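You operate a simulated robot arm through the tools that you are given. There is no shell and no other tool.

The job below is to be done with a simulated robot arm. You get a single attempt, and the scene is never put back.

TASK
Put one of the thick cards from the open top of the filler base on the steel top under the shower arm. Then fetch the wooden cone and set it in the grey tub. Then take the coarse jar on the top of the dryer counter and put it away on the meter end of the sorting table. Then put the bead tube on top of the short jar. Then press the green run key two times. Then take the wed tag on the top of the short table and put it away on the top of the sealing bench. Then take the blue-handled scoop and leave it on the packing spot on the plywood bench. Then take the steel scoop and leave it on the board marked dry. Then push the short flap shut. Keep to this order. Set down upright: coarse jar.

Only the result counts: the job must be done as asked and must still hold three seconds after the hand-in. Knocking over, shifting, dropping, spilling or breaking anything else fails it.

THE ROBOT
A 7-joint arm with a fingered hand on a trunk, on a base that moves. Base frame: it is fixed to the floor where the robot stands at the start and does not move with it; the origin is under the middle of the robot, x ahead of it, y to its left, z up. Units: cm, degrees, N and s.
It reaches about 133.3 cm from its shoulder. Its first joint turns from -69.0 to 172.0 degrees. Places, roughly: bead tube (5x5x13 cm) [-330, 70, 100]; blue-handled scoop (8x13x17 cm) [-760, -80, 90]; board marked DRY (26x24 cm) [-1306, -234, 90]; coarse jar [-275, 75, 100]; green run key [-480, 30, 140]; grey tub (19x22x9 cm) [-10, -480, 90]; meter end of the sorting table [-1280, -350, 90]; packing spot on the plywood bench (26x24 cm) [-864, -478, 80]; short flap [-860, -500, 110]; short jar [-300, 75, 100]; steel scoop (19x7x5 cm) [-1260, -520, 90]; steel top under the shower arm (57x22 cm) [414, -174, 96]; thick card [100, -325, 75]; top of the sealing bench [-390, -600, 90]; wed tag [-700, -75, 100]; wooden cone (5x5x10 cm) [10, -480, 100]. Payload 5 kg.
Tool frame: the origin (TCP) lies between the finger pads and is the grasp point; the fingertips stand 3.2 cm ahead of it; z points along the fingers, y is the line along which they close. The gripper opens to 16 cm; its body begins 8.9 cm behind the TCP. The gripper is a hand of 3 fingers: y runs from the thumb to the fingers, the wrist lies at [0, 0, -25.2] in the tool frame, and closing takes about 1.5 s.
Orientation is told as [roll, pitch, yaw] about the base's x, y, z axes, in that order, counted from this pose: with the fingers straight down and closing along the base's y, the tool's x points along the base's -x, its y along +y and its z along -z.

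THE INTERFACE
- The arm moves only by the tool jog_arm. Its argument "increments" is a list of rows, each an object of numbers (a shift or turn left out is 0, a gripper value left out holds the last): "x", "y", "z": the shift along the base's x, y, z in units of 50 mm (1.0 is 50 mm); "wx", "wy", "wz": the turn, a rotation vector about the base's x, y, z in units of 8 degrees (1.0 is 8 degrees). In form: [{"x": .., "y": .., "z": .., "wx": .., "wy": .., "wz": ..}, ...]. A call has 1 to 20 rows; each row shifts and turns the commanded pose from where the row before left it. "fingers" is the finger opening in cm, from 0 to 16, set as the call begins (left out, the last holds). A call with a number of a shift or a turn outside -1 to 1 is refused whole. Each row takes 0.2 s and may step no farther than 5 cm and 8.6 degrees from the row before; otherwise, or with a gripper value out of range, the whole call is refused. Where a pose cannot be reached the arm comes as near as it can. A force on the tool above 40 N (or 10 N above the force at the start of the call, whichever is more), or a blocked arm, ends the call early, and 0.2 s more pass. Each finger travels about 10.8 cm/s and halts on what it meets, pressing with about 26 N; the grip force reading is that of the motor and also rises with nothing between the fingers. The clock runs only during rows and for 0.2 s after the last one: add rows that do not move to give the fingers time. It gives the time, the measured TCP pose, the force on the tool (base axes), the opening and the grip force at its end, in the units of the frame above (readings bear some noise), with the torque about the TCP (base axes, N m) and any sound that the robot's microphone picked up.
- Cameras (640 x 400 px; columns grow to the right, rows downward): "scene" is now at [15.04, -0.75, 131]; the picture's right is [-0.06, -1.00, 0.00], its down [-0.44, 0.03, -0.90] and it looks along [0.89, -0.05, -0.44] (base axes); focal length 291 px, centre (320, 200). "wrist" rides on the gripper at [6.5, -0.4, -11.6] in the tool frame; the picture's right is [0.06, 1.00, 0.00], its down [-0.87, 0.05, -0.49] and it looks along [-0.49, 0.03, 0.87] (tool axes); focal length 261 px, centre (320, 200). There is no depth. A picture from a camera that has moved, and an enlarged one, comes with that camera's place and axes in the base frame and with its lens. The place of the scene camera against the robot may be out by one fixed shift of up to 1.8 cm in any direction.
- camera(camera): a new picture of that camera. It takes no simulated time.
- slide_trunk(by): slides the trunk up (or, below 0, down) by that many cm; the arm and the scene camera ride with it, the base frame stays. It gives what a move gives, with no picture.
- roll_base(legs): drives the robot by 1 to 6 legs, each [ahead, left, turn to the left] in cm, cm and degrees, along the robot's own axes; the way and the turn of a leg run together, so that a leg with both is an arc; at most 150 cm and 180 degrees a leg. The arm and the cameras ride along, it lands a little off, and it stops where it bumps. It gives what a move gives.
- preshape(shape): the hand has 3 fingers and takes this shape, open, in about a second: jaw (thumb against the fingers, like two jaws); tri (thumb and two fingers); tip (a fingertip pinch); poke (one finger out to press); point (the index stretched); flat (the hand flat); cup (the hand cupped); fist (a fist). The gripper value then closes the fingers along that shape, each until it touches; the sizes above hold for jaw. It gives what a move gives, with no picture.
- turn_head(pan, tilt): turns the head with the scene camera to pan (to the left, within 86 degrees either way) and tilt (down, from -29 to 69), counted from straight ahead of the robot. It gives what a move gives.
- close_up(camera, box): a new picture of the part [left, top, right, bottom] of that camera's present view, enlarged. It takes no simulated time.
- sign_off(): hands the job in; it is judged then, once.

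Places have to be worked out from the pictures, the camera data and where the tool is seen. Open the gripper and draw the arm clear of the work before you hand the job in, unless the task says otherwise.

The tools are called after "Emit:" as name(argument=value, ...) on one line, values as JSON. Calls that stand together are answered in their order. jog_arm: Moves the arm, as the interface text tells. Its arguments: {"type":"object","properties":{"increments":{"type":"array","items":{"type":"object","properties":{"x":{"type":"number"},"y":{"type":"number"},"z":{"type":"number"},"wx":{"type":"number"},"wy":{"type":"number"},"wz":{"type":"number"}}}},"fingers":{"type":"number"}},"required":["increments"]} The other tools are called the same way: slide_trunk (by) moves the trunk up or down; preshape (shape) gives the hand a shape; roll_base (legs) drives the base; turn_head (pan, tilt) turns the head that bears the scene camera; camera (camera) takes a picture; close_up (camera, box) takes an enlarged picture of a part of a camera's view; sign_off () hands the job in.

At the start:

```text
t: 0.0
tool_pos: [65.55, 22.42, 94.82]
tool_rot: [0.1, 0.0, 0.0]
force: [0.0, -0.4, 0.4]
ft_torque: [-0.01, -0.02, -0.03]
finger_gap: 16.01
grip_force: 0.0
shape: jaw
trunk travel left (down, up): [-45.0, 49.0]
robot x, y, heading: [0.14, -0.05, 0.1]
head pan, tilt (commanded): [-3.2, 26.4]
```

scene: 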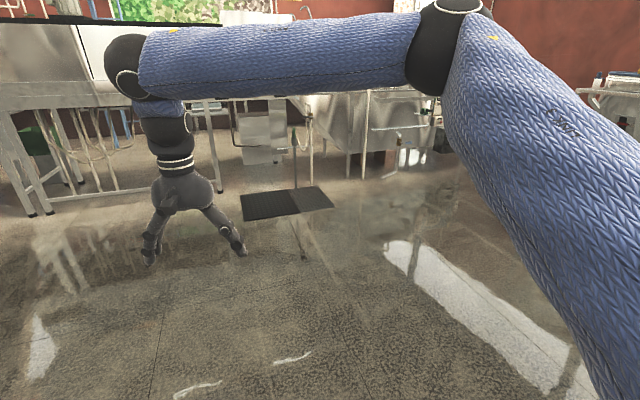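
wrist: 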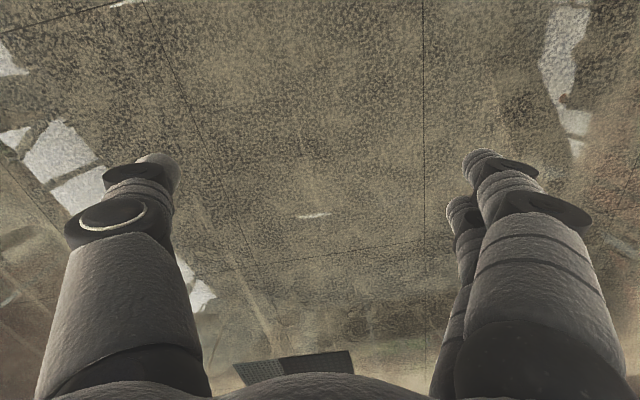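

I begin by looking around the room with the head to learn where the furniture stands.

Emit:
turn_head(pan=-80, tilt=15)

Emit:
camera(camera="scene")

Emit:
turn_head(pan=-40, tilt=15)

Emit:
camera(camera="scene")

Emit:
turn_head(pan=40, tilt=15)

Emit:
camera(camera="scene")

Emit:
turn_head(pan=82, tilt=15)

Emit:
camera(camera="scene")

```text
t: 1.5
tool_pos: [65.62, 22.53, 94.69]
tool_rot: [0.0, 0.0, -0.1]
force: [0.5, -0.3, 0.4]
ft_torque: [0.01, 0.01, 0.03]
finger_gap: 15.99
grip_force: 0.0
shape: jaw
trunk travel left (down, up): [-45.0, 49.0]
robot x, y, heading: [-0.1, -0.27, 0.1]
head pan, tilt (commanded): [-80.0, 15.0]
```

```text
taken
camera scene: at [7.51, -9.43, 132.84], right [-0.98, -0.17, 0.0], down [-0.05, 0.26, -0.97], along [0.17, -0.95, -0.26], focal length 291 px, centre (320, 200)
```

scene: 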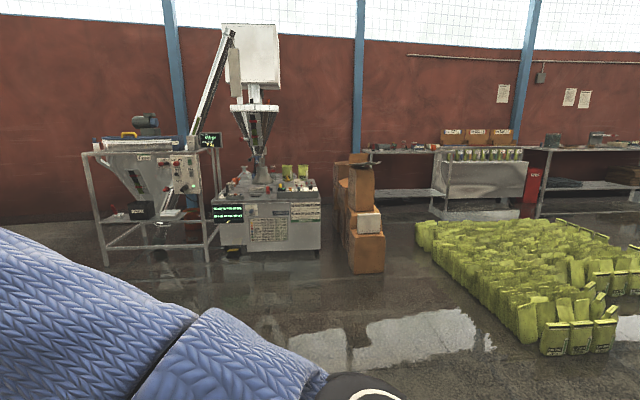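

```text
t: 2.6
tool_pos: [65.56, 22.48, 94.77]
tool_rot: [0.0, 0.1, 0.0]
force: [-0.2, 0.9, -0.3]
ft_torque: [0.02, 0.02, 0.03]
finger_gap: 16.01
grip_force: 0.1
shape: jaw
trunk travel left (down, up): [-45.0, 49.0]
robot x, y, heading: [-0.19, -0.21, 0.1]
head pan, tilt (commanded): [-40.0, 15.0]
```

```text
taken
camera scene: at [13.03, -6.24, 132.84], right [-0.64, -0.77, 0.0], down [-0.2, 0.17, -0.97], along [0.74, -0.62, -0.26], focal length 291 px, centre (320, 200)
```

scene: 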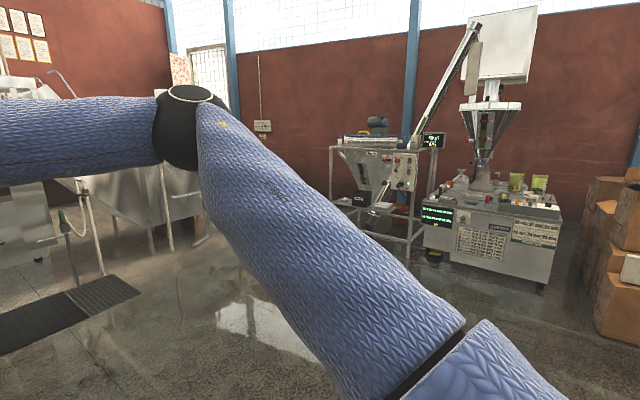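

```text
t: 4.1
tool_pos: [65.47, 22.59, 94.89]
tool_rot: [0.0, 0.0, 0.0]
force: [0.6, 0.1, 0.1]
ft_torque: [0.03, 0.03, 0.01]
finger_gap: 15.97
grip_force: 0.0
shape: jaw
trunk travel left (down, up): [-45.0, 49.0]
robot x, y, heading: [0.25, -0.13, 0.1]
head pan, tilt (commanded): [40.0, 15.0]
```

```text
taken
camera scene: at [13.04, 5.77, 132.84], right [0.64, -0.77, 0.0], down [-0.2, -0.17, -0.97], along [0.74, 0.62, -0.26], focal length 291 px, centre (320, 200)
```

scene: 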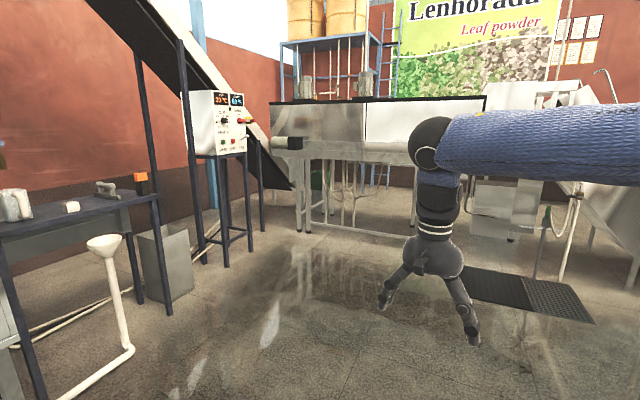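

```text
t: 5.2
tool_pos: [65.55, 22.43, 94.84]
tool_rot: [0.0, 0.0, 0.0]
force: [0.6, -0.4, -0.1]
ft_torque: [0.02, 0.0, -0.03]
finger_gap: 16.03
grip_force: 0.1
shape: jaw
trunk travel left (down, up): [-45.0, 49.0]
robot x, y, heading: [0.19, -0.15, 0.0]
head pan, tilt (commanded): [82.0, 15.0]
```

```text
taken
camera scene: at [7.19, 9.02, 132.85], right [0.99, -0.14, 0.0], down [-0.04, -0.26, -0.97], along [0.14, 0.96, -0.26], focal length 291 px, centre (320, 200)
```

scene: 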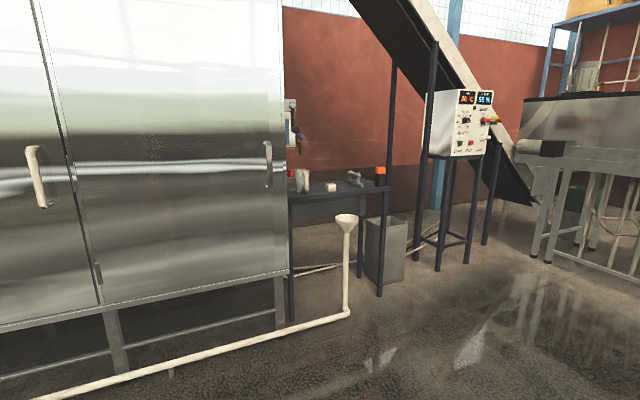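

The filler base stands ahead to the right, at about x 55..165 with its front at y≈-280. I'll take enlarged views of it, of the floor near me and of the steel sink ahead.

Emit:
turn_head(pan=-75, tilt=15)

Emit:
close_up(camera="scene", box=[200, 100, 400, 225])

Emit:
turn_head(pan=-20, tilt=10)

Emit:
camera(camera="scene")

```text
t: 7.6
tool_pos: [65.58, 22.49, 94.8]
tool_rot: [0.0, 0.0, -0.2]
force: [-0.2, -0.2, 0.5]
ft_torque: [0.01, -0.02, 0.02]
finger_gap: 15.98
grip_force: 0.0
shape: jaw
trunk travel left (down, up): [-45.0, 49.0]
robot x, y, heading: [-0.05, 0.02, 0.3]
head pan, tilt (commanded): [-75.0, 15.0]
```

```text
3.20 times, centred on (300, 162) of scene
camera zoom: at [8.3, -9.25, 132.84], right [-0.97, -0.26, 0.0], down [-0.07, 0.25, -0.97], along [0.25, -0.93, -0.26], focal length 931 px, centre (384, 320)
```

zoom: 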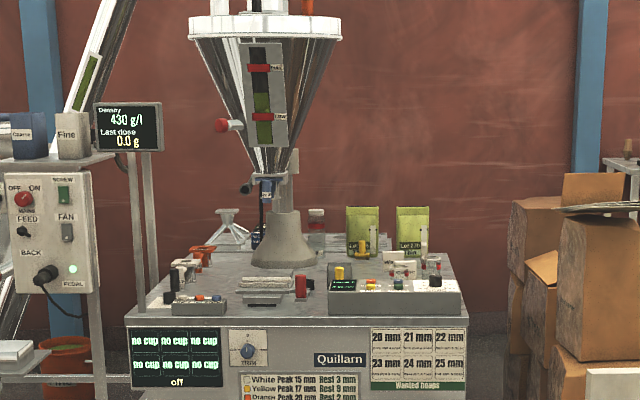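

```text
t: 8.8
tool_pos: [65.6, 22.54, 94.74]
tool_rot: [0.0, -0.1, 0.0]
force: [1.0, 0.2, -0.4]
ft_torque: [0.0, 0.02, 0.01]
finger_gap: 15.99
grip_force: 0.0
shape: jaw
trunk travel left (down, up): [-45.0, 49.0]
robot x, y, heading: [0.14, 0.2, -0.1]
head pan, tilt (commanded): [-20.0, 10.0]
```

```text
taken
camera scene: at [14.61, -3.41, 133.66], right [-0.34, -0.94, 0.0], down [-0.16, 0.06, -0.98], along [0.93, -0.34, -0.17], focal length 291 px, centre (320, 200)
```

scene: 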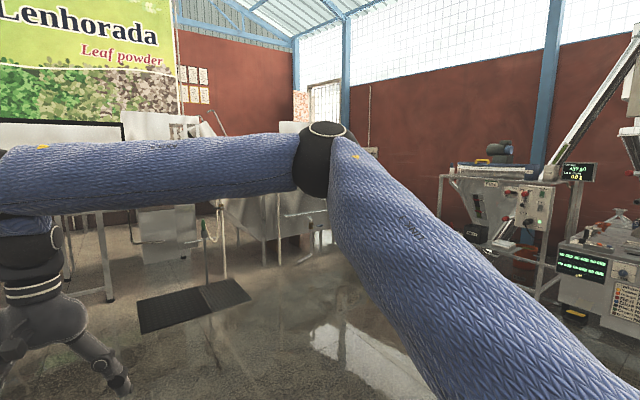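

I turn to face the filler base and drive towards it, stopping short to look closely.

Emit:
roll_base(legs=[[0, 0, -90], [60, 45, 0], [60, 45, 0]])

Emit:
turn_head(pan=0, tilt=20)

Emit:
camera(camera="scene")

```text
t: 20.4
tool_pos: [107.62, -187.25, 94.85]
tool_rot: [0.0, 0.0, -91.7]
force: [0.8, -0.5, 0.5]
ft_torque: [0.03, 0.05, 0.0]
finger_gap: 15.98
grip_force: 0.0
shape: jaw
trunk travel left (down, up): [-45.0, 49.0]
robot x, y, heading: [86.91, -121.34, -91.8]
head pan, tilt (commanded): [-20.0, 10.0]
```

```text
t: 21.2
tool_pos: [107.65, -187.26, 94.86]
tool_rot: [0.0, 0.0, -91.7]
force: [0.5, 0.1, -0.4]
ft_torque: [0.03, 0.02, 0.01]
finger_gap: 16.02
grip_force: 0.1
shape: jaw
trunk travel left (down, up): [-45.0, 49.0]
robot x, y, heading: [87.08, -121.41, -91.9]
head pan, tilt (commanded): [0.0, 20.0]
```

```text
taken
camera scene: at [87.43, -135.67, 132.03], right [-1.0, 0.03, 0.0], down [0.01, 0.34, -0.94], along [-0.03, -0.94, -0.34], focal length 291 px, centre (320, 200)
```

scene: 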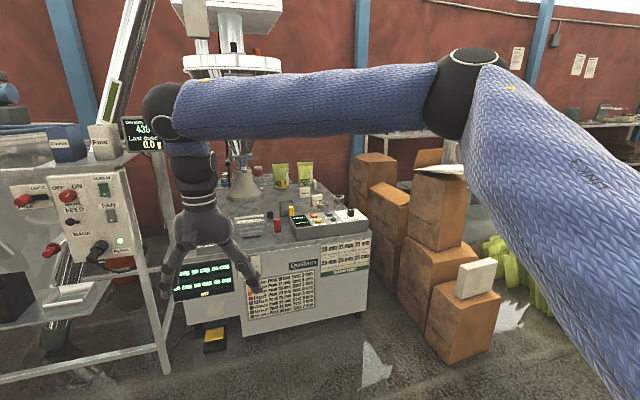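

The filler base is in view; I zoom on its top to find the thick cards.

Emit:
close_up(camera="scene", box=[200, 150, 380, 262])

Emit:
camera(camera="wrist")

```text
3.56 times, centred on (290, 206) of scene
camera zoom: at [87.43, -135.67, 132.03], right [-1.0, 0.03, 0.0], down [0.01, 0.34, -0.94], along [-0.03, -0.94, -0.34], focal length 1034 px, centre (427, 179)
```

zoom: 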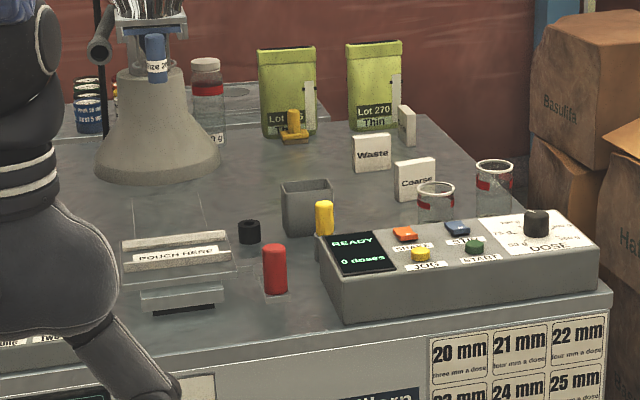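

```text
taken
camera wrist: at [107.49, -180.82, 106.35], right [1.0, 0.03, 0.0], down [0.03, -0.87, 0.49], along [0.02, -0.49, -0.87], focal length 261 px, centre (320, 200)
```

wrist: 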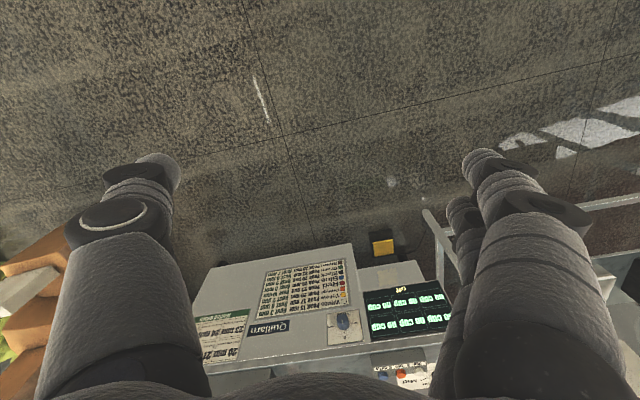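

The white standing cards sit on the right half of the filler top. I raise the hand for a better view with the wrist camera and to clear the table before going closer.

Emit:
jog_arm(increments=[{"z": 1}, {"z": 1}, {"z": 1}, {"z": 1}, {"z": 1}, {"z": 1}, {"x": -0.8}, {"x": -0.8}, {"x": -0.8}, {"x": -0.8}, {"x": -0.8}])

Emit:
camera(camera="wrist")

Emit:
camera(camera="scene")

```text
t: 23.6
tool_pos: [87.48, -187.2, 124.91]
tool_rot: [0.0, 0.0, -91.5]
force: [-0.3, -0.9, -0.1]
ft_torque: [0.0, -0.05, -0.01]
finger_gap: 15.98
grip_force: 0.1
shape: jaw
trunk travel left (down, up): [-45.0, 49.0]
robot x, y, heading: [87.18, -121.4, -91.9]
head pan, tilt (commanded): [0.0, 20.0]
```

```text
taken
camera wrist: at [87.3, -180.71, 136.54], right [1.0, 0.03, 0.0], down [0.03, -0.87, 0.49], along [0.02, -0.49, -0.87], focal length 261 px, centre (320, 200)
```

wrist: 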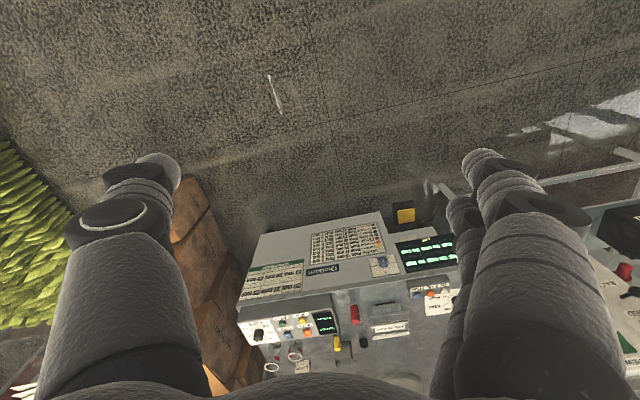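

```text
taken
camera scene: at [87.3, -135.64, 132.03], right [-1.0, 0.03, 0.0], down [0.01, 0.34, -0.94], along [-0.03, -0.94, -0.34], focal length 291 px, centre (320, 200)
```

scene: 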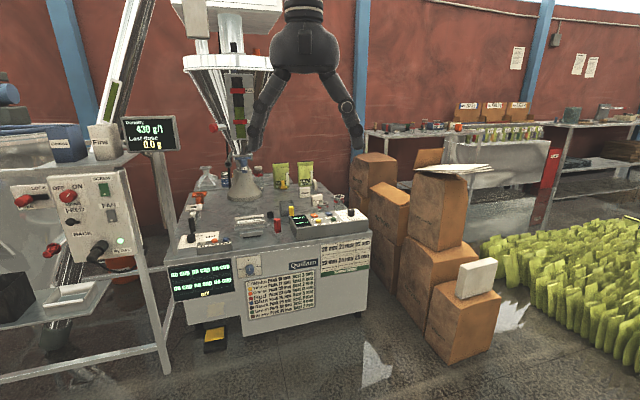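

Now the arm is clear of the view; I zoom on the filler top.

Emit:
close_up(camera="scene", box=[175, 155, 285, 255])

Emit:
close_up(camera="scene", box=[265, 155, 375, 255])

Emit:
close_up(camera="scene", box=[0, 100, 180, 240])

Emit:
close_up(camera="scene", box=[360, 90, 640, 200])

```text
4.00 times, centred on (230, 205) of scene
camera zoom: at [87.3, -135.64, 132.03], right [-1.0, 0.03, 0.0], down [0.01, 0.34, -0.94], along [-0.03, -0.94, -0.34], focal length 1164 px, centre (680, 180)
```

zoom: 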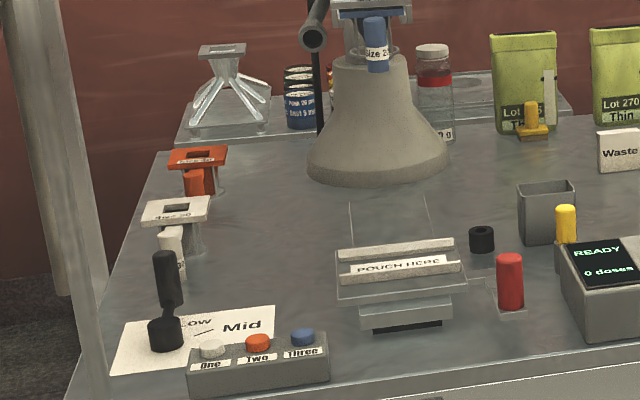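

```text
4.00 times, centred on (320, 205) of scene
camera zoom: at [87.3, -135.64, 132.03], right [-1.0, 0.03, 0.0], down [0.01, 0.34, -0.94], along [-0.03, -0.94, -0.34], focal length 1164 px, centre (320, 180)
```

zoom: 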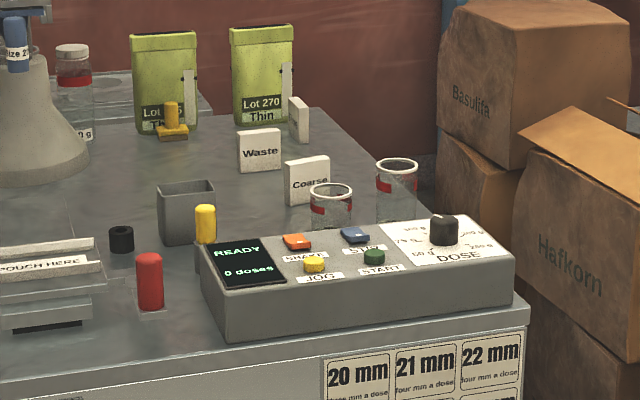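

```text
2.86 times, centred on (90, 170) of scene
camera zoom: at [87.3, -135.64, 132.03], right [-1.0, 0.03, 0.0], down [0.01, 0.34, -0.94], along [-0.03, -0.94, -0.34], focal length 831 px, centre (977, 286)
```

zoom: 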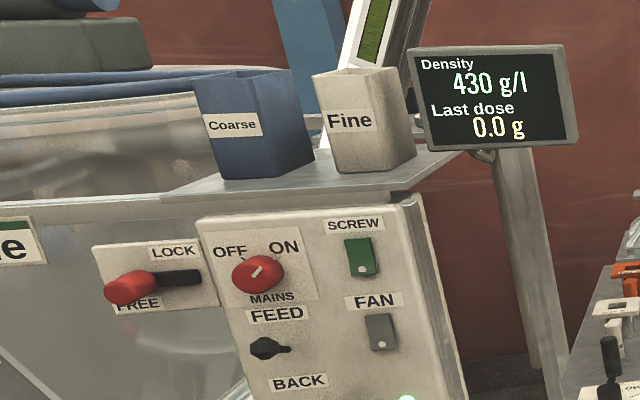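

```text
2.29 times, centred on (500, 145) of scene
camera zoom: at [87.3, -135.64, 132.03], right [-1.0, 0.03, 0.0], down [0.01, 0.34, -0.94], along [-0.03, -0.94, -0.34], focal length 665 px, centre (-91, 326)
```

zoom: 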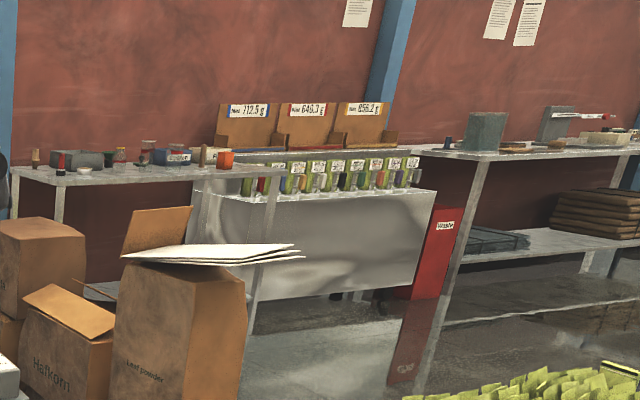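

The three standing white cards ("Waste", "Coarse" and one edge-on) on the right of the filler top look like the thick cards. I drive nearer for a good measurement.

Emit:
roll_base(legs=[[60, 0, 2]])

Emit:
camera(camera="scene")

Emit:
camera(camera="wrist")

```text
t: 27.0
tool_pos: [88.87, -246.99, 124.98]
tool_rot: [0.0, 0.1, -89.9]
force: [0.0, -0.8, -0.8]
ft_torque: [-0.02, -0.01, 0.0]
finger_gap: 16.02
grip_force: 0.0
shape: jaw
trunk travel left (down, up): [-45.0, 49.0]
robot x, y, heading: [85.83, -180.78, -89.9]
head pan, tilt (commanded): [0.0, 20.0]
```

```text
taken
camera scene: at [87.09, -195.44, 132.02], right [-1.0, 0.0, 0.0], down [0.0, 0.34, -0.94], along [0.0, -0.94, -0.34], focal length 291 px, centre (320, 200)
```

scene: 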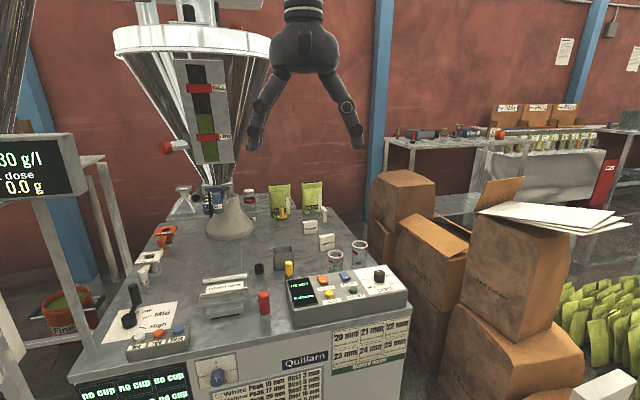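

```text
taken
camera wrist: at [88.55, -240.48, 136.49], right [1.0, 0.06, 0.0], down [0.06, -0.87, 0.49], along [0.03, -0.49, -0.87], focal length 261 px, centre (320, 200)
```

wrist: 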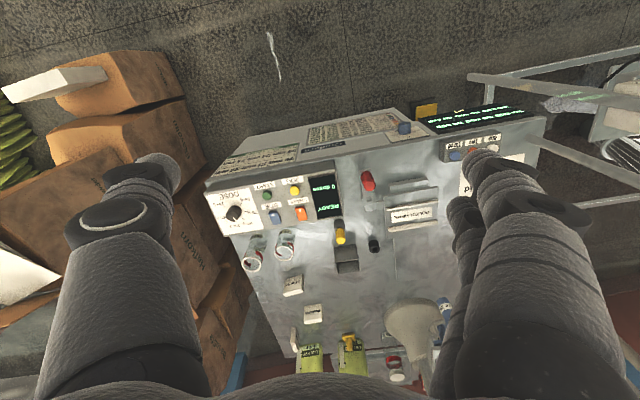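

I zoom the cards in both cameras for triangulation.

Emit:
close_up(camera="scene", box=[255, 170, 375, 245])

Emit:
close_up(camera="wrist", box=[230, 210, 400, 390])

```text
5.33 times, centred on (315, 208) of scene
camera zoom: at [87.09, -195.44, 132.02], right [-1.0, 0.0, 0.0], down [0.0, 0.34, -0.94], along [0.0, -0.94, -0.34], focal length 1552 px, centre (347, 160)
```

zoom: 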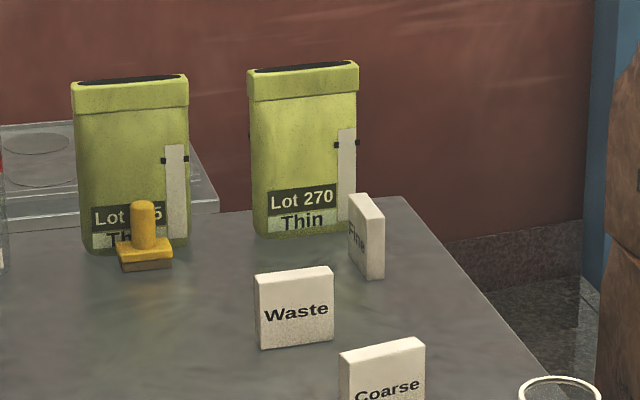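

```text
2.22 times, centred on (315, 300) of wrist
camera zoom: at [88.55, -240.48, 136.49], right [1.0, 0.06, 0.0], down [0.06, -0.87, 0.49], along [0.03, -0.49, -0.87], focal length 579 px, centre (331, -22)
```

zoom: 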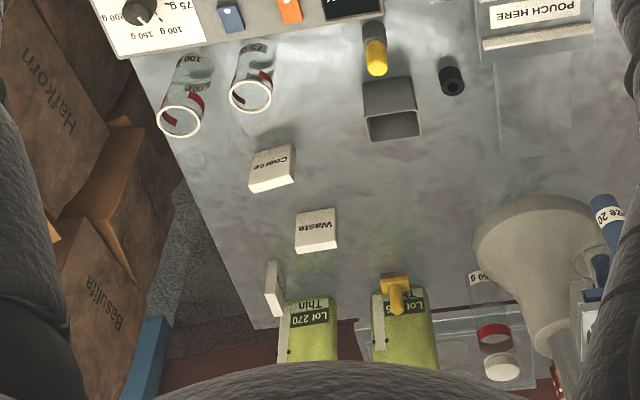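

Three thick cards: Coarse, Waste and Fine. The Waste card stands free at about (92, -333), base z≈62. I look down at my own base to learn how close I may drive.

Emit:
turn_head(pan=0, tilt=69)

Emit:
camera(camera="scene")

Emit:
turn_head(pan=-80, tilt=55)

Emit:
camera(camera="scene")

```text
t: 28.2
tool_pos: [88.89, -246.79, 124.98]
tool_rot: [0.0, 0.0, -89.9]
force: [0.1, 0.2, -0.5]
ft_torque: [0.01, 0.01, -0.02]
finger_gap: 16.0
grip_force: 0.1
shape: jaw
trunk travel left (down, up): [-45.0, 49.0]
robot x, y, heading: [85.9, -180.58, -90.0]
head pan, tilt (commanded): [0.0, 68.8]
```

```text
taken
camera scene: at [87.08, -191.66, 125.28], right [-1.0, 0.0, 0.0], down [0.0, 0.93, -0.36], along [0.0, -0.36, -0.93], focal length 291 px, centre (320, 200)
```

scene: 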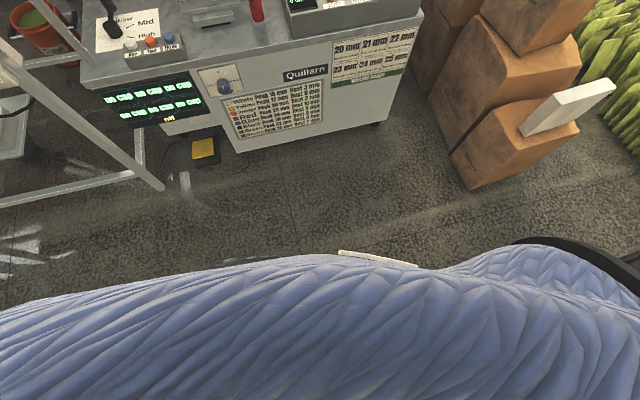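

```text
t: 29.7
tool_pos: [88.85, -246.83, 125.01]
tool_rot: [0.1, 0.1, -89.9]
force: [-0.3, -0.2, -1.2]
ft_torque: [0.0, 0.04, 0.01]
finger_gap: 15.97
grip_force: 0.0
shape: jaw
trunk travel left (down, up): [-45.0, 49.0]
robot x, y, heading: [86.22, -180.73, -90.1]
head pan, tilt (commanded): [-80.0, 55.0]
```

```text
taken
camera scene: at [79.97, -187.33, 126.82], right [-0.18, 0.98, 0.0], down [0.81, 0.14, -0.57], along [-0.56, -0.1, -0.82], focal length 291 px, centre (320, 200)
```

scene: 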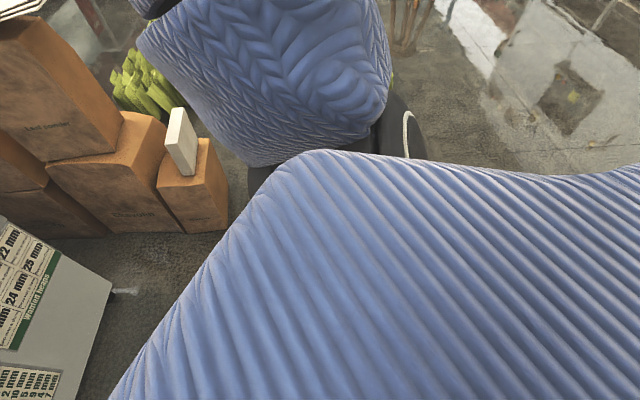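

My base front seems to lie about 30 cm ahead of centre. The cartons to the right may be near my elbow, so I look at how the arm stands against them.

Emit:
turn_head(pan=-35, tilt=35)

Emit:
camera(camera="scene")

Emit:
turn_head(pan=-75, tilt=20)

Emit:
camera(camera="scene")

```text
t: 30.8
tool_pos: [88.87, -246.86, 124.98]
tool_rot: [0.0, 0.0, -90.0]
force: [-0.1, 0.3, -0.6]
ft_torque: [-0.05, -0.01, -0.02]
finger_gap: 15.99
grip_force: 0.0
shape: jaw
trunk travel left (down, up): [-45.0, 49.0]
robot x, y, heading: [86.27, -180.76, -89.5]
head pan, tilt (commanded): [-35.0, 35.0]
```

```text
taken
camera scene: at [82.03, -193.28, 129.64], right [-0.82, 0.57, 0.0], down [0.33, 0.47, -0.82], along [-0.47, -0.67, -0.57], focal length 291 px, centre (320, 200)
```

scene: 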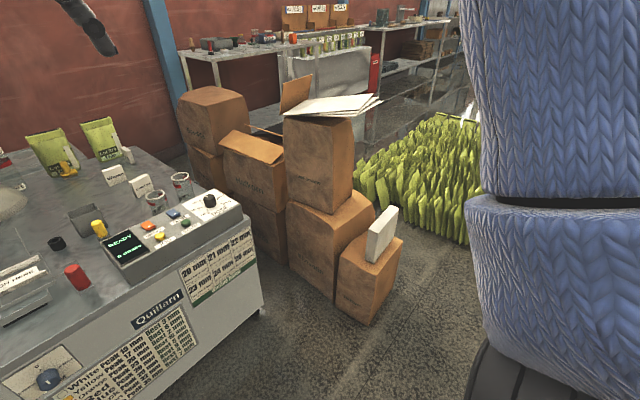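

```text
t: 31.9
tool_pos: [88.94, -246.88, 124.97]
tool_rot: [0.0, 0.1, -89.9]
force: [-0.6, -0.1, 0.1]
ft_torque: [-0.03, 0.02, -0.01]
finger_gap: 16.02
grip_force: 0.0
shape: jaw
trunk travel left (down, up): [-45.0, 49.0]
robot x, y, heading: [86.17, -180.42, -89.9]
head pan, tilt (commanded): [-75.0, 20.0]
```

```text
taken
camera scene: at [78.08, -188.5, 132.03], right [-0.26, 0.96, 0.0], down [0.33, 0.09, -0.94], along [-0.91, -0.25, -0.34], focal length 291 px, centre (320, 200)
```

scene: 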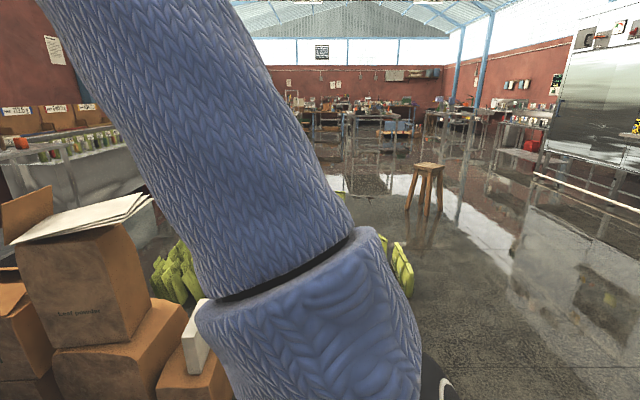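

The arm springs from a shoulder on my right and the elbow stays high, so I approach with a bit of left shift to keep the upper arm off the cartons.

Emit:
roll_base(legs=[[47, 12, 0]])

Emit:
turn_head(pan=0, tilt=40)

Emit:
camera(camera="scene")

Emit:
camera(camera="wrist")

```text
t: 34.8
tool_pos: [101.3, -294.35, 124.88]
tool_rot: [0.0, 0.2, -89.8]
force: [-0.1, -0.2, -0.4]
ft_torque: [0.04, -0.01, 0.01]
finger_gap: 15.97
grip_force: 0.0
shape: jaw
trunk travel left (down, up): [-45.0, 49.0]
robot x, y, heading: [98.62, -228.3, -89.7]
head pan, tilt (commanded): [-75.0, 20.0]
```

```text
t: 36.3
tool_pos: [101.34, -294.34, 125.0]
tool_rot: [0.0, 0.0, -89.7]
force: [-0.5, 0.3, 0.0]
ft_torque: [0.01, 0.01, 0.03]
finger_gap: 15.97
grip_force: 0.0
shape: jaw
trunk travel left (down, up): [-45.0, 49.0]
robot x, y, heading: [98.59, -228.33, -89.6]
head pan, tilt (commanded): [0.0, 40.0]
```

```text
taken
camera scene: at [99.26, -242.02, 128.89], right [-1.0, -0.01, 0.0], down [0.0, 0.64, -0.77], along [0.0, -0.77, -0.64], focal length 291 px, centre (320, 200)
```

scene: 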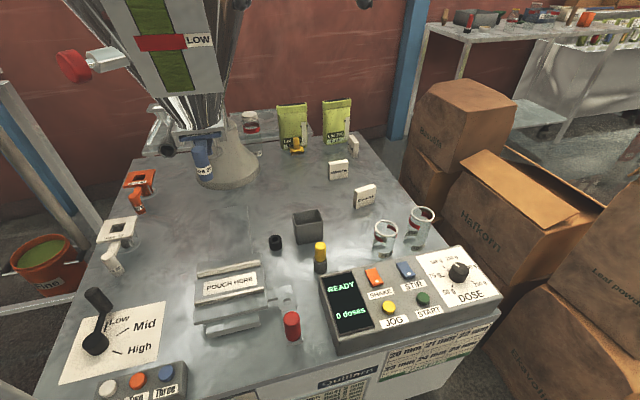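

```text
taken
camera wrist: at [100.89, -287.86, 136.51], right [1.0, 0.07, 0.0], down [0.06, -0.87, 0.49], along [0.03, -0.49, -0.87], focal length 261 px, centre (320, 200)
```

wrist: 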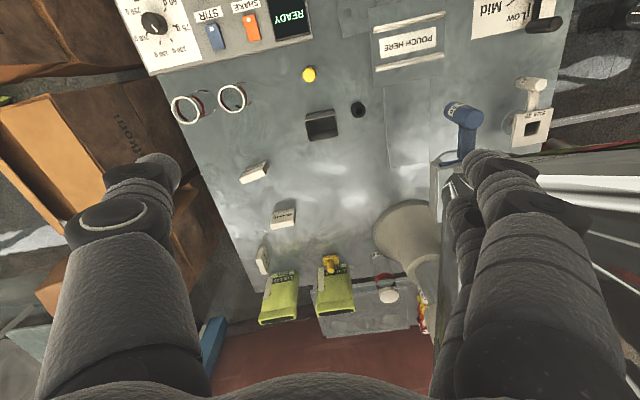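

The card row is clearly visible below the hand. I zoom in to measure the Waste card.

Emit:
close_up(camera="wrist", box=[230, 140, 330, 290])

Emit:
close_up(camera="scene", box=[310, 130, 450, 260])

```text
2.67 times, centred on (280, 215) of wrist
camera zoom: at [100.89, -287.86, 136.51], right [1.0, 0.07, 0.0], down [0.06, -0.87, 0.49], along [0.03, -0.49, -0.87], focal length 695 px, centre (427, 160)
```

zoom: 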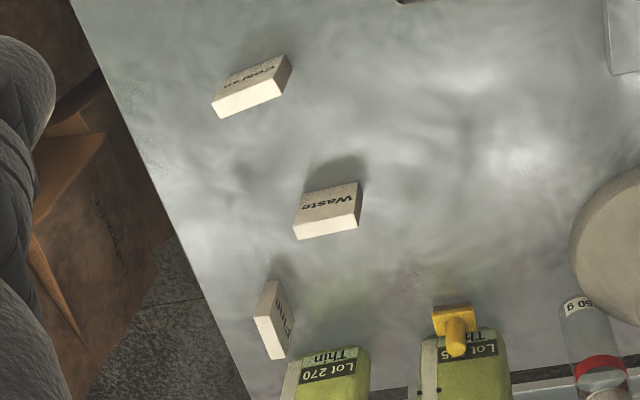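

```text
3.08 times, centred on (380, 195) of scene
camera zoom: at [99.26, -242.02, 128.89], right [-1.0, -0.01, 0.0], down [0.0, 0.64, -0.77], along [0.0, -0.77, -0.64], focal length 895 px, centre (135, 215)
```

zoom: 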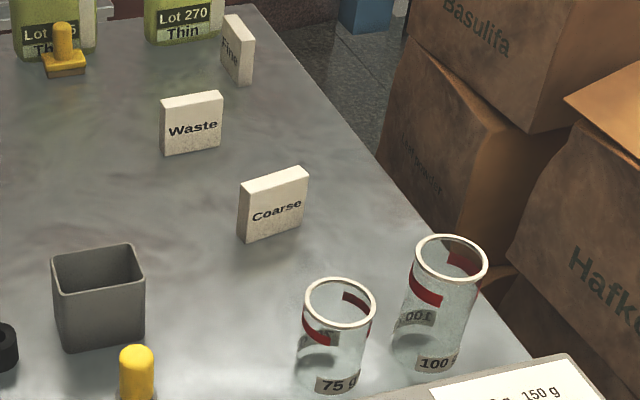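

The Waste card: centre ≈ (92, -335.3), z 62.5–70.5, its long side turned about 15.5° from x. I turn the hand to close along its thickness (thumb on the near side) and move above it.

Emit:
jog_arm(increments=[{"x": -0.5, "wz": -1}, {"x": -0.5, "wz": -1}, {"x": -0.4, "wz": -1}, {"x": -0.4, "wz": -1}, {"wz": -1}, {"wz": -1}, {"wz": -1}, {"wz": -1}, {"wz": -1}, {"wz": -0.35}, {"y": -0.8}, {"y": -0.8}, {"y": -0.8}, {"y": -0.8}, {"y": -0.8}, {"y": -0.8}, {"y": -0.8}, {"y": -0.8}, {"y": -0.8}, {"y": -0.8}], fingers=8)

Emit:
camera(camera="wrist")

Emit:
camera(camera="scene")

```text
t: 40.6
tool_pos: [96.55, -317.12, 117.64]
tool_rot: [6.0, 12.8, -158.0]
force: [5.2, 4.7, -18.0]
ft_torque: [-0.48, 0.24, -0.17]
finger_gap: 8.01
grip_force: 0.1
shape: jaw
out of reach, approached as far as the arm can: row 15, 16, 17, 18, 19, 20
trunk travel left (down, up): [-45.0, 49.0]
robot x, y, heading: [94.75, -228.4, -95.2]
head pan, tilt (commanded): [0.0, 40.0]
stopped in row 20: the arm was blocked; the commanded pose is now the measured one
```

```text
taken
camera wrist: at [99.56, -314.28, 130.24], right [0.41, -0.91, 0.12], down [-0.89, -0.36, 0.29], along [-0.22, -0.22, -0.95], focal length 261 px, centre (320, 200)
```

wrist: 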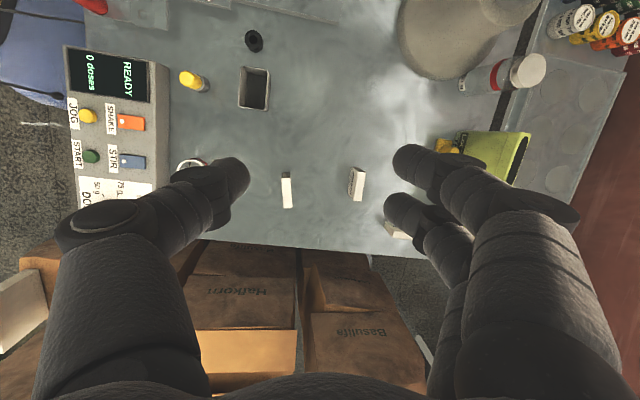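

```text
taken
camera scene: at [95.3, -232.01, 130.79], right [-1.0, 0.09, 0.0], down [0.05, 0.58, -0.81], along [-0.07, -0.81, -0.58], focal length 291 px, centre (320, 200)
```

scene: 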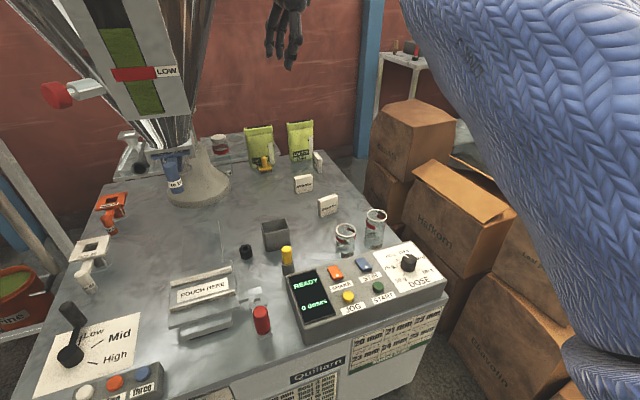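

Unexpected: the arm was blocked and my base has turned 5°. I look at what the arm touches before moving anything.

Emit:
turn_head(pan=-45, tilt=20)

Emit:
camera(camera="scene")

Emit:
turn_head(pan=0, tilt=-10)

Emit:
camera(camera="scene")

```text
t: 41.7
tool_pos: [90.98, -321.9, 118.54]
tool_rot: [5.4, 5.5, -162.6]
force: [-1.0, 1.1, 3.5]
ft_torque: [-0.09, -0.15, -0.02]
finger_gap: 7.99
grip_force: 0.2
shape: jaw
trunk travel left (down, up): [-45.0, 49.0]
robot x, y, heading: [96.12, -228.26, -92.7]
head pan, tilt (commanded): [-45.0, 20.0]
```

```text
taken
camera scene: at [90.54, -236.6, 132.53], right [-0.67, 0.74, -0.01], down [0.25, 0.21, -0.95], along [-0.7, -0.64, -0.32], focal length 291 px, centre (320, 200)
```

scene: 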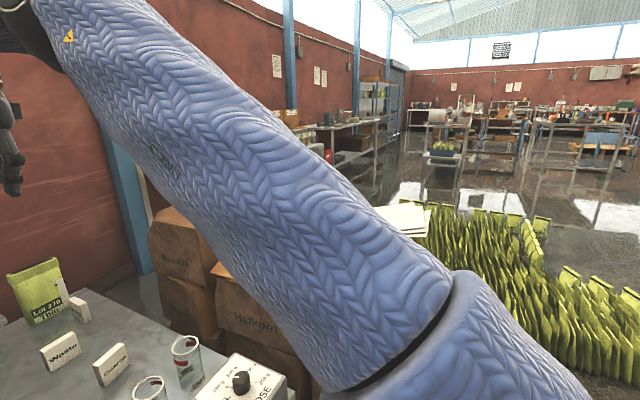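

```text
t: 42.8
tool_pos: [93.64, -325.15, 115.67]
tool_rot: [4.0, 6.4, -160.9]
force: [0.6, -0.1, -1.2]
ft_torque: [0.07, -0.01, 0.02]
finger_gap: 7.99
grip_force: 0.0
shape: jaw
trunk travel left (down, up): [-45.0, 49.0]
robot x, y, heading: [97.4, -228.27, -91.7]
head pan, tilt (commanded): [0.0, -10.0]
```

```text
taken
camera scene: at [97.68, -242.32, 136.77], right [-1.0, 0.03, 0.0], down [-0.01, -0.17, -0.99], along [-0.03, -0.98, 0.17], focal length 291 px, centre (320, 200)
```

scene: 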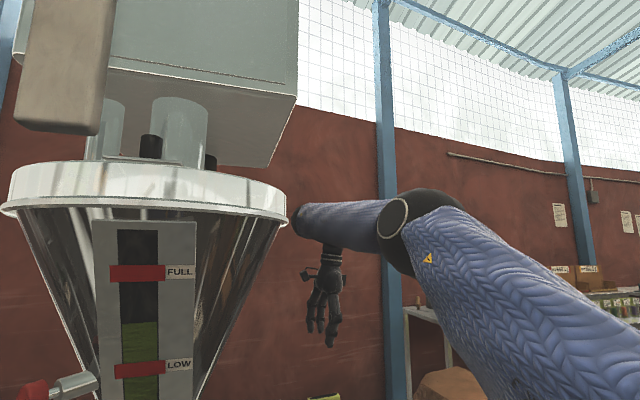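

The wrist end of the forearm touched the hopper rim (rim edge x≈106 at z≈148), and the pose up here was beyond reach. I first let it settle, then come back a bit and lower, where the hopper is narrow.

Emit:
jog_arm(increments=[{}, {}, {}, {}, {}])

Emit:
camera(camera="scene")

```text
t: 44.0
tool_pos: [93.39, -325.0, 116.01]
tool_rot: [4.1, 6.3, -161.0]
force: [0.0, -0.3, 0.0]
ft_torque: [0.0, -0.02, 0.02]
finger_gap: 8.0
grip_force: 0.0
shape: jaw
trunk travel left (down, up): [-45.0, 49.0]
robot x, y, heading: [97.47, -228.43, -91.7]
head pan, tilt (commanded): [0.0, -10.0]
```

```text
taken
camera scene: at [97.63, -242.18, 136.78], right [-1.0, 0.03, 0.0], down [0.0, -0.17, -0.98], along [-0.03, -0.98, 0.17], focal length 291 px, centre (320, 200)
```

scene: 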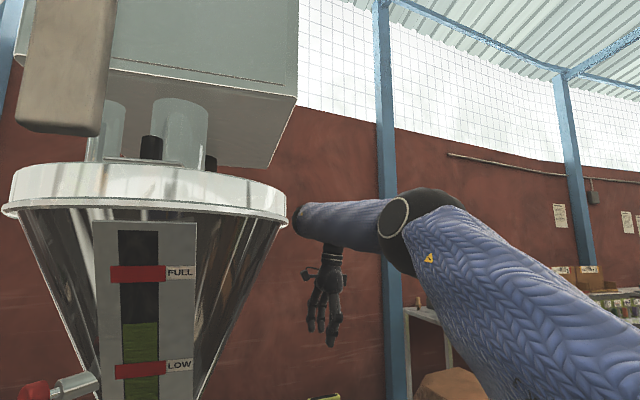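

It has settled, free of contact. I level the hand and draw back a little, then check.

Emit:
jog_arm(increments=[{"y": 0.8, "x": -0.2, "wx": 0.12, "wy": 0.46, "wz": -0.22}, {"y": 0.8, "x": -0.1, "wx": 0.11, "wy": 0.45, "wz": -0.22}, {"y": 0.8}, {"z": -0.6}, {"z": -0.6}, {}])

Emit:
camera(camera="scene")

```text
t: 45.4
tool_pos: [91.87, -313.11, 110.01]
tool_rot: [0.2, -0.4, -164.9]
force: [-0.2, 0.0, 0.5]
ft_torque: [0.03, 0.02, -0.01]
finger_gap: 7.99
grip_force: 0.1
shape: jaw
trunk travel left (down, up): [-45.0, 49.0]
robot x, y, heading: [97.22, -228.63, -91.7]
head pan, tilt (commanded): [0.0, -10.0]
```

```text
taken
camera scene: at [97.69, -242.17, 136.78], right [-1.0, 0.03, 0.0], down [-0.01, -0.17, -0.98], along [-0.03, -0.98, 0.17], focal length 291 px, centre (320, 200)
```

scene: 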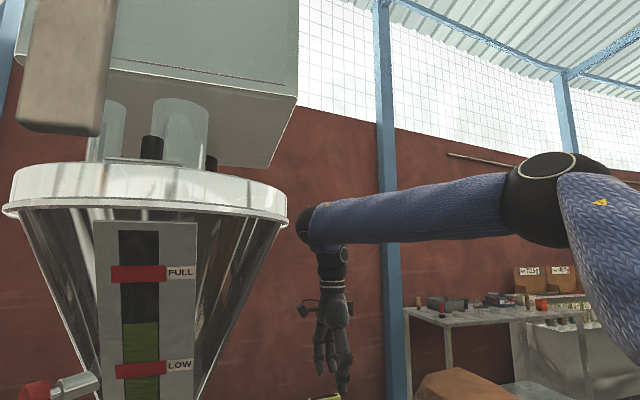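

Level and free now, elbow high. I go down to z≈90 and then forward over the card, still above everything on the table.

Emit:
jog_arm(increments=[{"z": -1}, {"z": -1}, {"z": -1}, {"z": -1}, {"y": -0.9}, {"y": -0.9}, {"y": -0.9}, {"y": -0.9}, {"y": -0.8}, {}])

Emit:
turn_head(pan=0, tilt=30)

Emit:
camera(camera="scene")

Emit:
camera(camera="wrist")

```text
t: 47.6
tool_pos: [91.53, -332.97, 90.15]
tool_rot: [0.1, -0.3, -164.9]
force: [0.8, 0.5, -0.5]
ft_torque: [0.03, 0.08, 0.01]
finger_gap: 8.0
grip_force: 0.0
shape: jaw
out of reach, approached as far as the arm can: row 9
trunk travel left (down, up): [-45.0, 49.0]
robot x, y, heading: [97.01, -228.36, -91.5]
head pan, tilt (commanded): [0.0, -10.0]
```

```text
t: 48.7
tool_pos: [91.42, -332.74, 90.16]
tool_rot: [0.3, -0.3, -165.0]
force: [-0.3, 0.0, 0.2]
ft_torque: [-0.03, -0.01, 0.01]
finger_gap: 8.01
grip_force: 0.1
shape: jaw
trunk travel left (down, up): [-45.0, 49.0]
robot x, y, heading: [97.12, -228.31, -91.8]
head pan, tilt (commanded): [0.0, 30.0]
```

```text
taken
camera scene: at [97.62, -242.8, 130.43], right [-1.0, 0.03, 0.0], down [0.01, 0.5, -0.87], along [-0.02, -0.87, -0.5], focal length 291 px, centre (320, 200)
```

scene: 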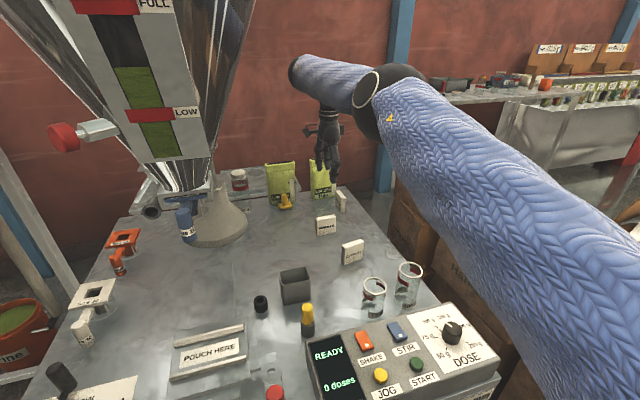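

```text
taken
camera wrist: at [97.75, -330.68, 101.63], right [0.32, -0.95, 0.0], down [-0.82, -0.28, 0.5], along [-0.47, -0.16, -0.87], focal length 261 px, centre (320, 200)
```

wrist: 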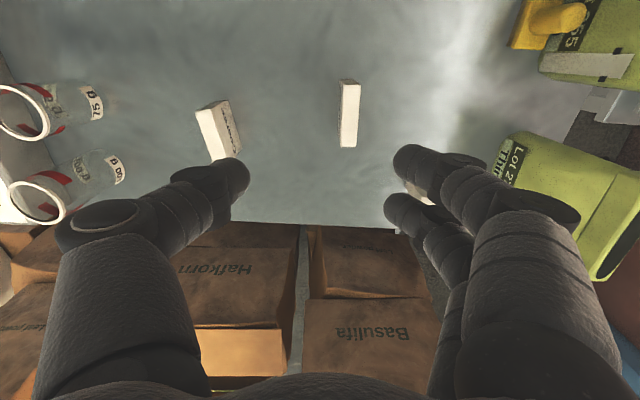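

The card lies about 3.5 cm beyond the hand and I'm at the edge of reach, so I roll 6 cm ahead.

Emit:
roll_base(legs=[[6, 0, 0]])

Emit:
camera(camera="wrist")

```text
t: 49.7
tool_pos: [91.2, -339.02, 89.91]
tool_rot: [0.0, -0.4, -164.9]
force: [-0.7, 0.0, -0.3]
ft_torque: [0.01, -0.01, -0.03]
finger_gap: 8.0
grip_force: 0.2
shape: jaw
trunk travel left (down, up): [-45.0, 49.0]
robot x, y, heading: [96.82, -234.56, -91.7]
head pan, tilt (commanded): [0.0, 30.0]
```

```text
taken
camera wrist: at [97.54, -336.87, 101.44], right [0.32, -0.95, 0.0], down [-0.82, -0.28, 0.5], along [-0.47, -0.16, -0.87], focal length 261 px, centre (320, 200)
```

wrist: 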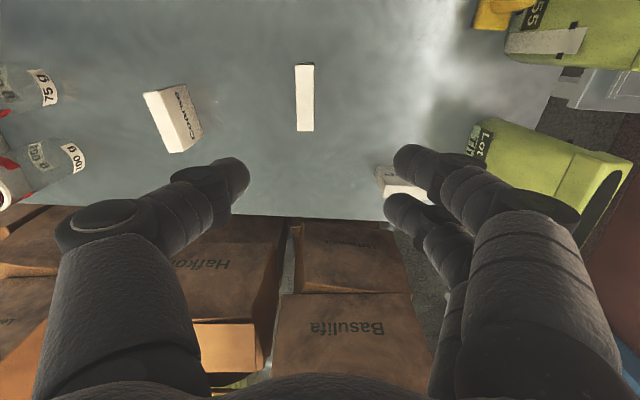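

I shift to above the card (≈(92.8, -336.5)) and lower to z≈80 for another check.

Emit:
jog_arm(increments=[{"x": 0.32, "y": 0.5}, {"z": -0.5}, {"z": -0.5}, {"z": -0.5}, {"z": -0.5}, {}])

Emit:
camera(camera="wrist")

Emit:
camera(camera="scene")

```text
t: 51.1
tool_pos: [92.84, -336.23, 80.01]
tool_rot: [0.2, -0.3, -164.9]
force: [-0.8, 0.2, 0.2]
ft_torque: [0.0, -0.05, 0.0]
finger_gap: 8.02
grip_force: 0.0
shape: jaw
trunk travel left (down, up): [-45.0, 49.0]
robot x, y, heading: [97.67, -234.66, -91.6]
head pan, tilt (commanded): [0.0, 30.0]
```

```text
taken
camera wrist: at [99.12, -334.2, 91.51], right [0.32, -0.95, 0.0], down [-0.82, -0.28, 0.5], along [-0.47, -0.16, -0.87], focal length 261 px, centre (320, 200)
```

wrist: 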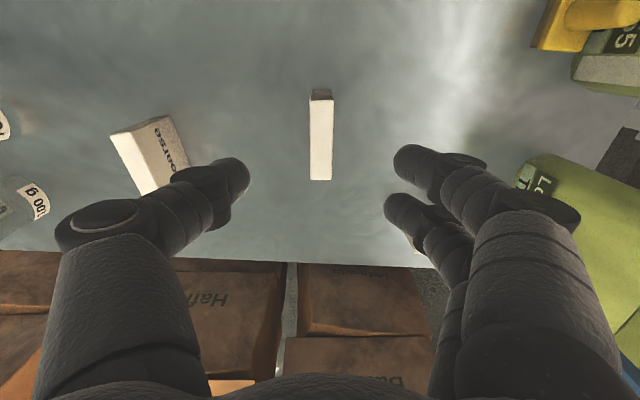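

```text
taken
camera scene: at [97.44, -248.85, 130.43], right [-1.0, 0.03, 0.0], down [0.01, 0.5, -0.87], along [-0.02, -0.87, -0.5], focal length 291 px, centre (320, 200)
```

scene: 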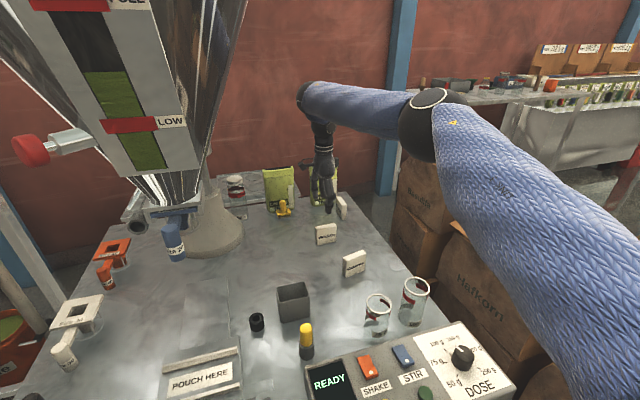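

The card is centred under the hand. I go straight down to z≈67.3 and look again before closing.

Emit:
jog_arm(increments=[{"z": -0.5}, {"z": -0.5}, {"z": -0.5}, {"z": -0.5}, {"z": -0.5}, {}])

Emit:
camera(camera="wrist")

```text
t: 52.5
tool_pos: [92.91, -336.23, 67.64]
tool_rot: [0.2, -0.3, -165.0]
force: [0.2, -0.2, 0.1]
ft_torque: [0.02, 0.02, -0.01]
finger_gap: 8.02
grip_force: 0.0
shape: jaw
trunk travel left (down, up): [-45.0, 49.0]
robot x, y, heading: [97.22, -234.64, -91.4]
head pan, tilt (commanded): [0.0, 30.0]
```

```text
taken
camera wrist: at [99.23, -334.13, 79.19], right [0.32, -0.95, 0.0], down [-0.82, -0.28, 0.5], along [-0.47, -0.16, -0.87], focal length 261 px, centre (320, 200)
```

wrist: 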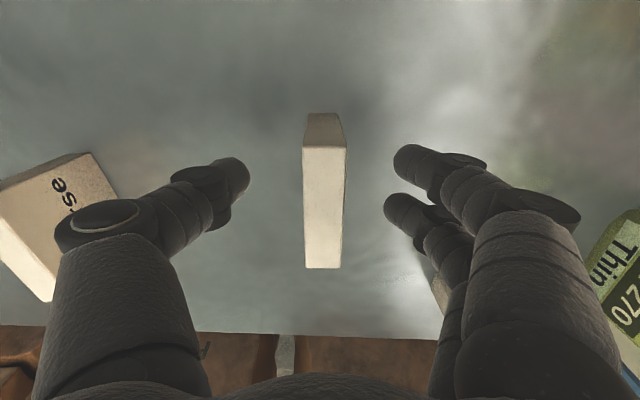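

The card stands squarely between thumb and fingers; I close.

Emit:
jog_arm(increments=[{}, {}, {}, {}, {}, {}, {}, {}], fingers=0)

Emit:
camera(camera="wrist")

```text
t: 54.3
tool_pos: [92.84, -336.17, 67.71]
tool_rot: [0.2, -0.3, -165.0]
force: [-0.2, -0.5, 0.3]
ft_torque: [-0.02, 0.0, 0.01]
finger_gap: 1.69
grip_force: 26.4
shape: jaw
trunk travel left (down, up): [-45.0, 49.0]
robot x, y, heading: [96.7, -234.37, -91.9]
head pan, tilt (commanded): [0.0, 30.0]
```

```text
taken
camera wrist: at [99.23, -334.14, 79.18], right [0.32, -0.95, 0.0], down [-0.82, -0.28, 0.5], along [-0.47, -0.16, -0.87], focal length 261 px, centre (320, 200)
```

wrist: 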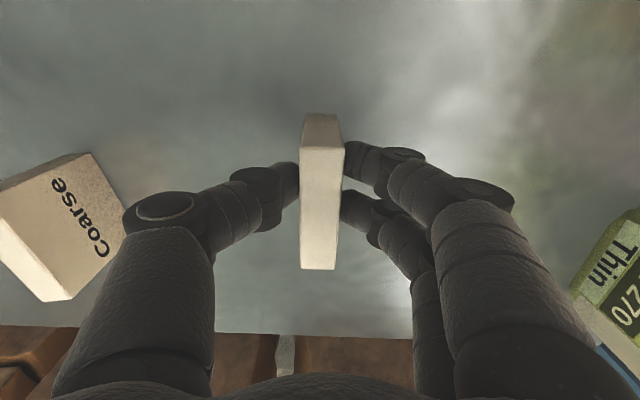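

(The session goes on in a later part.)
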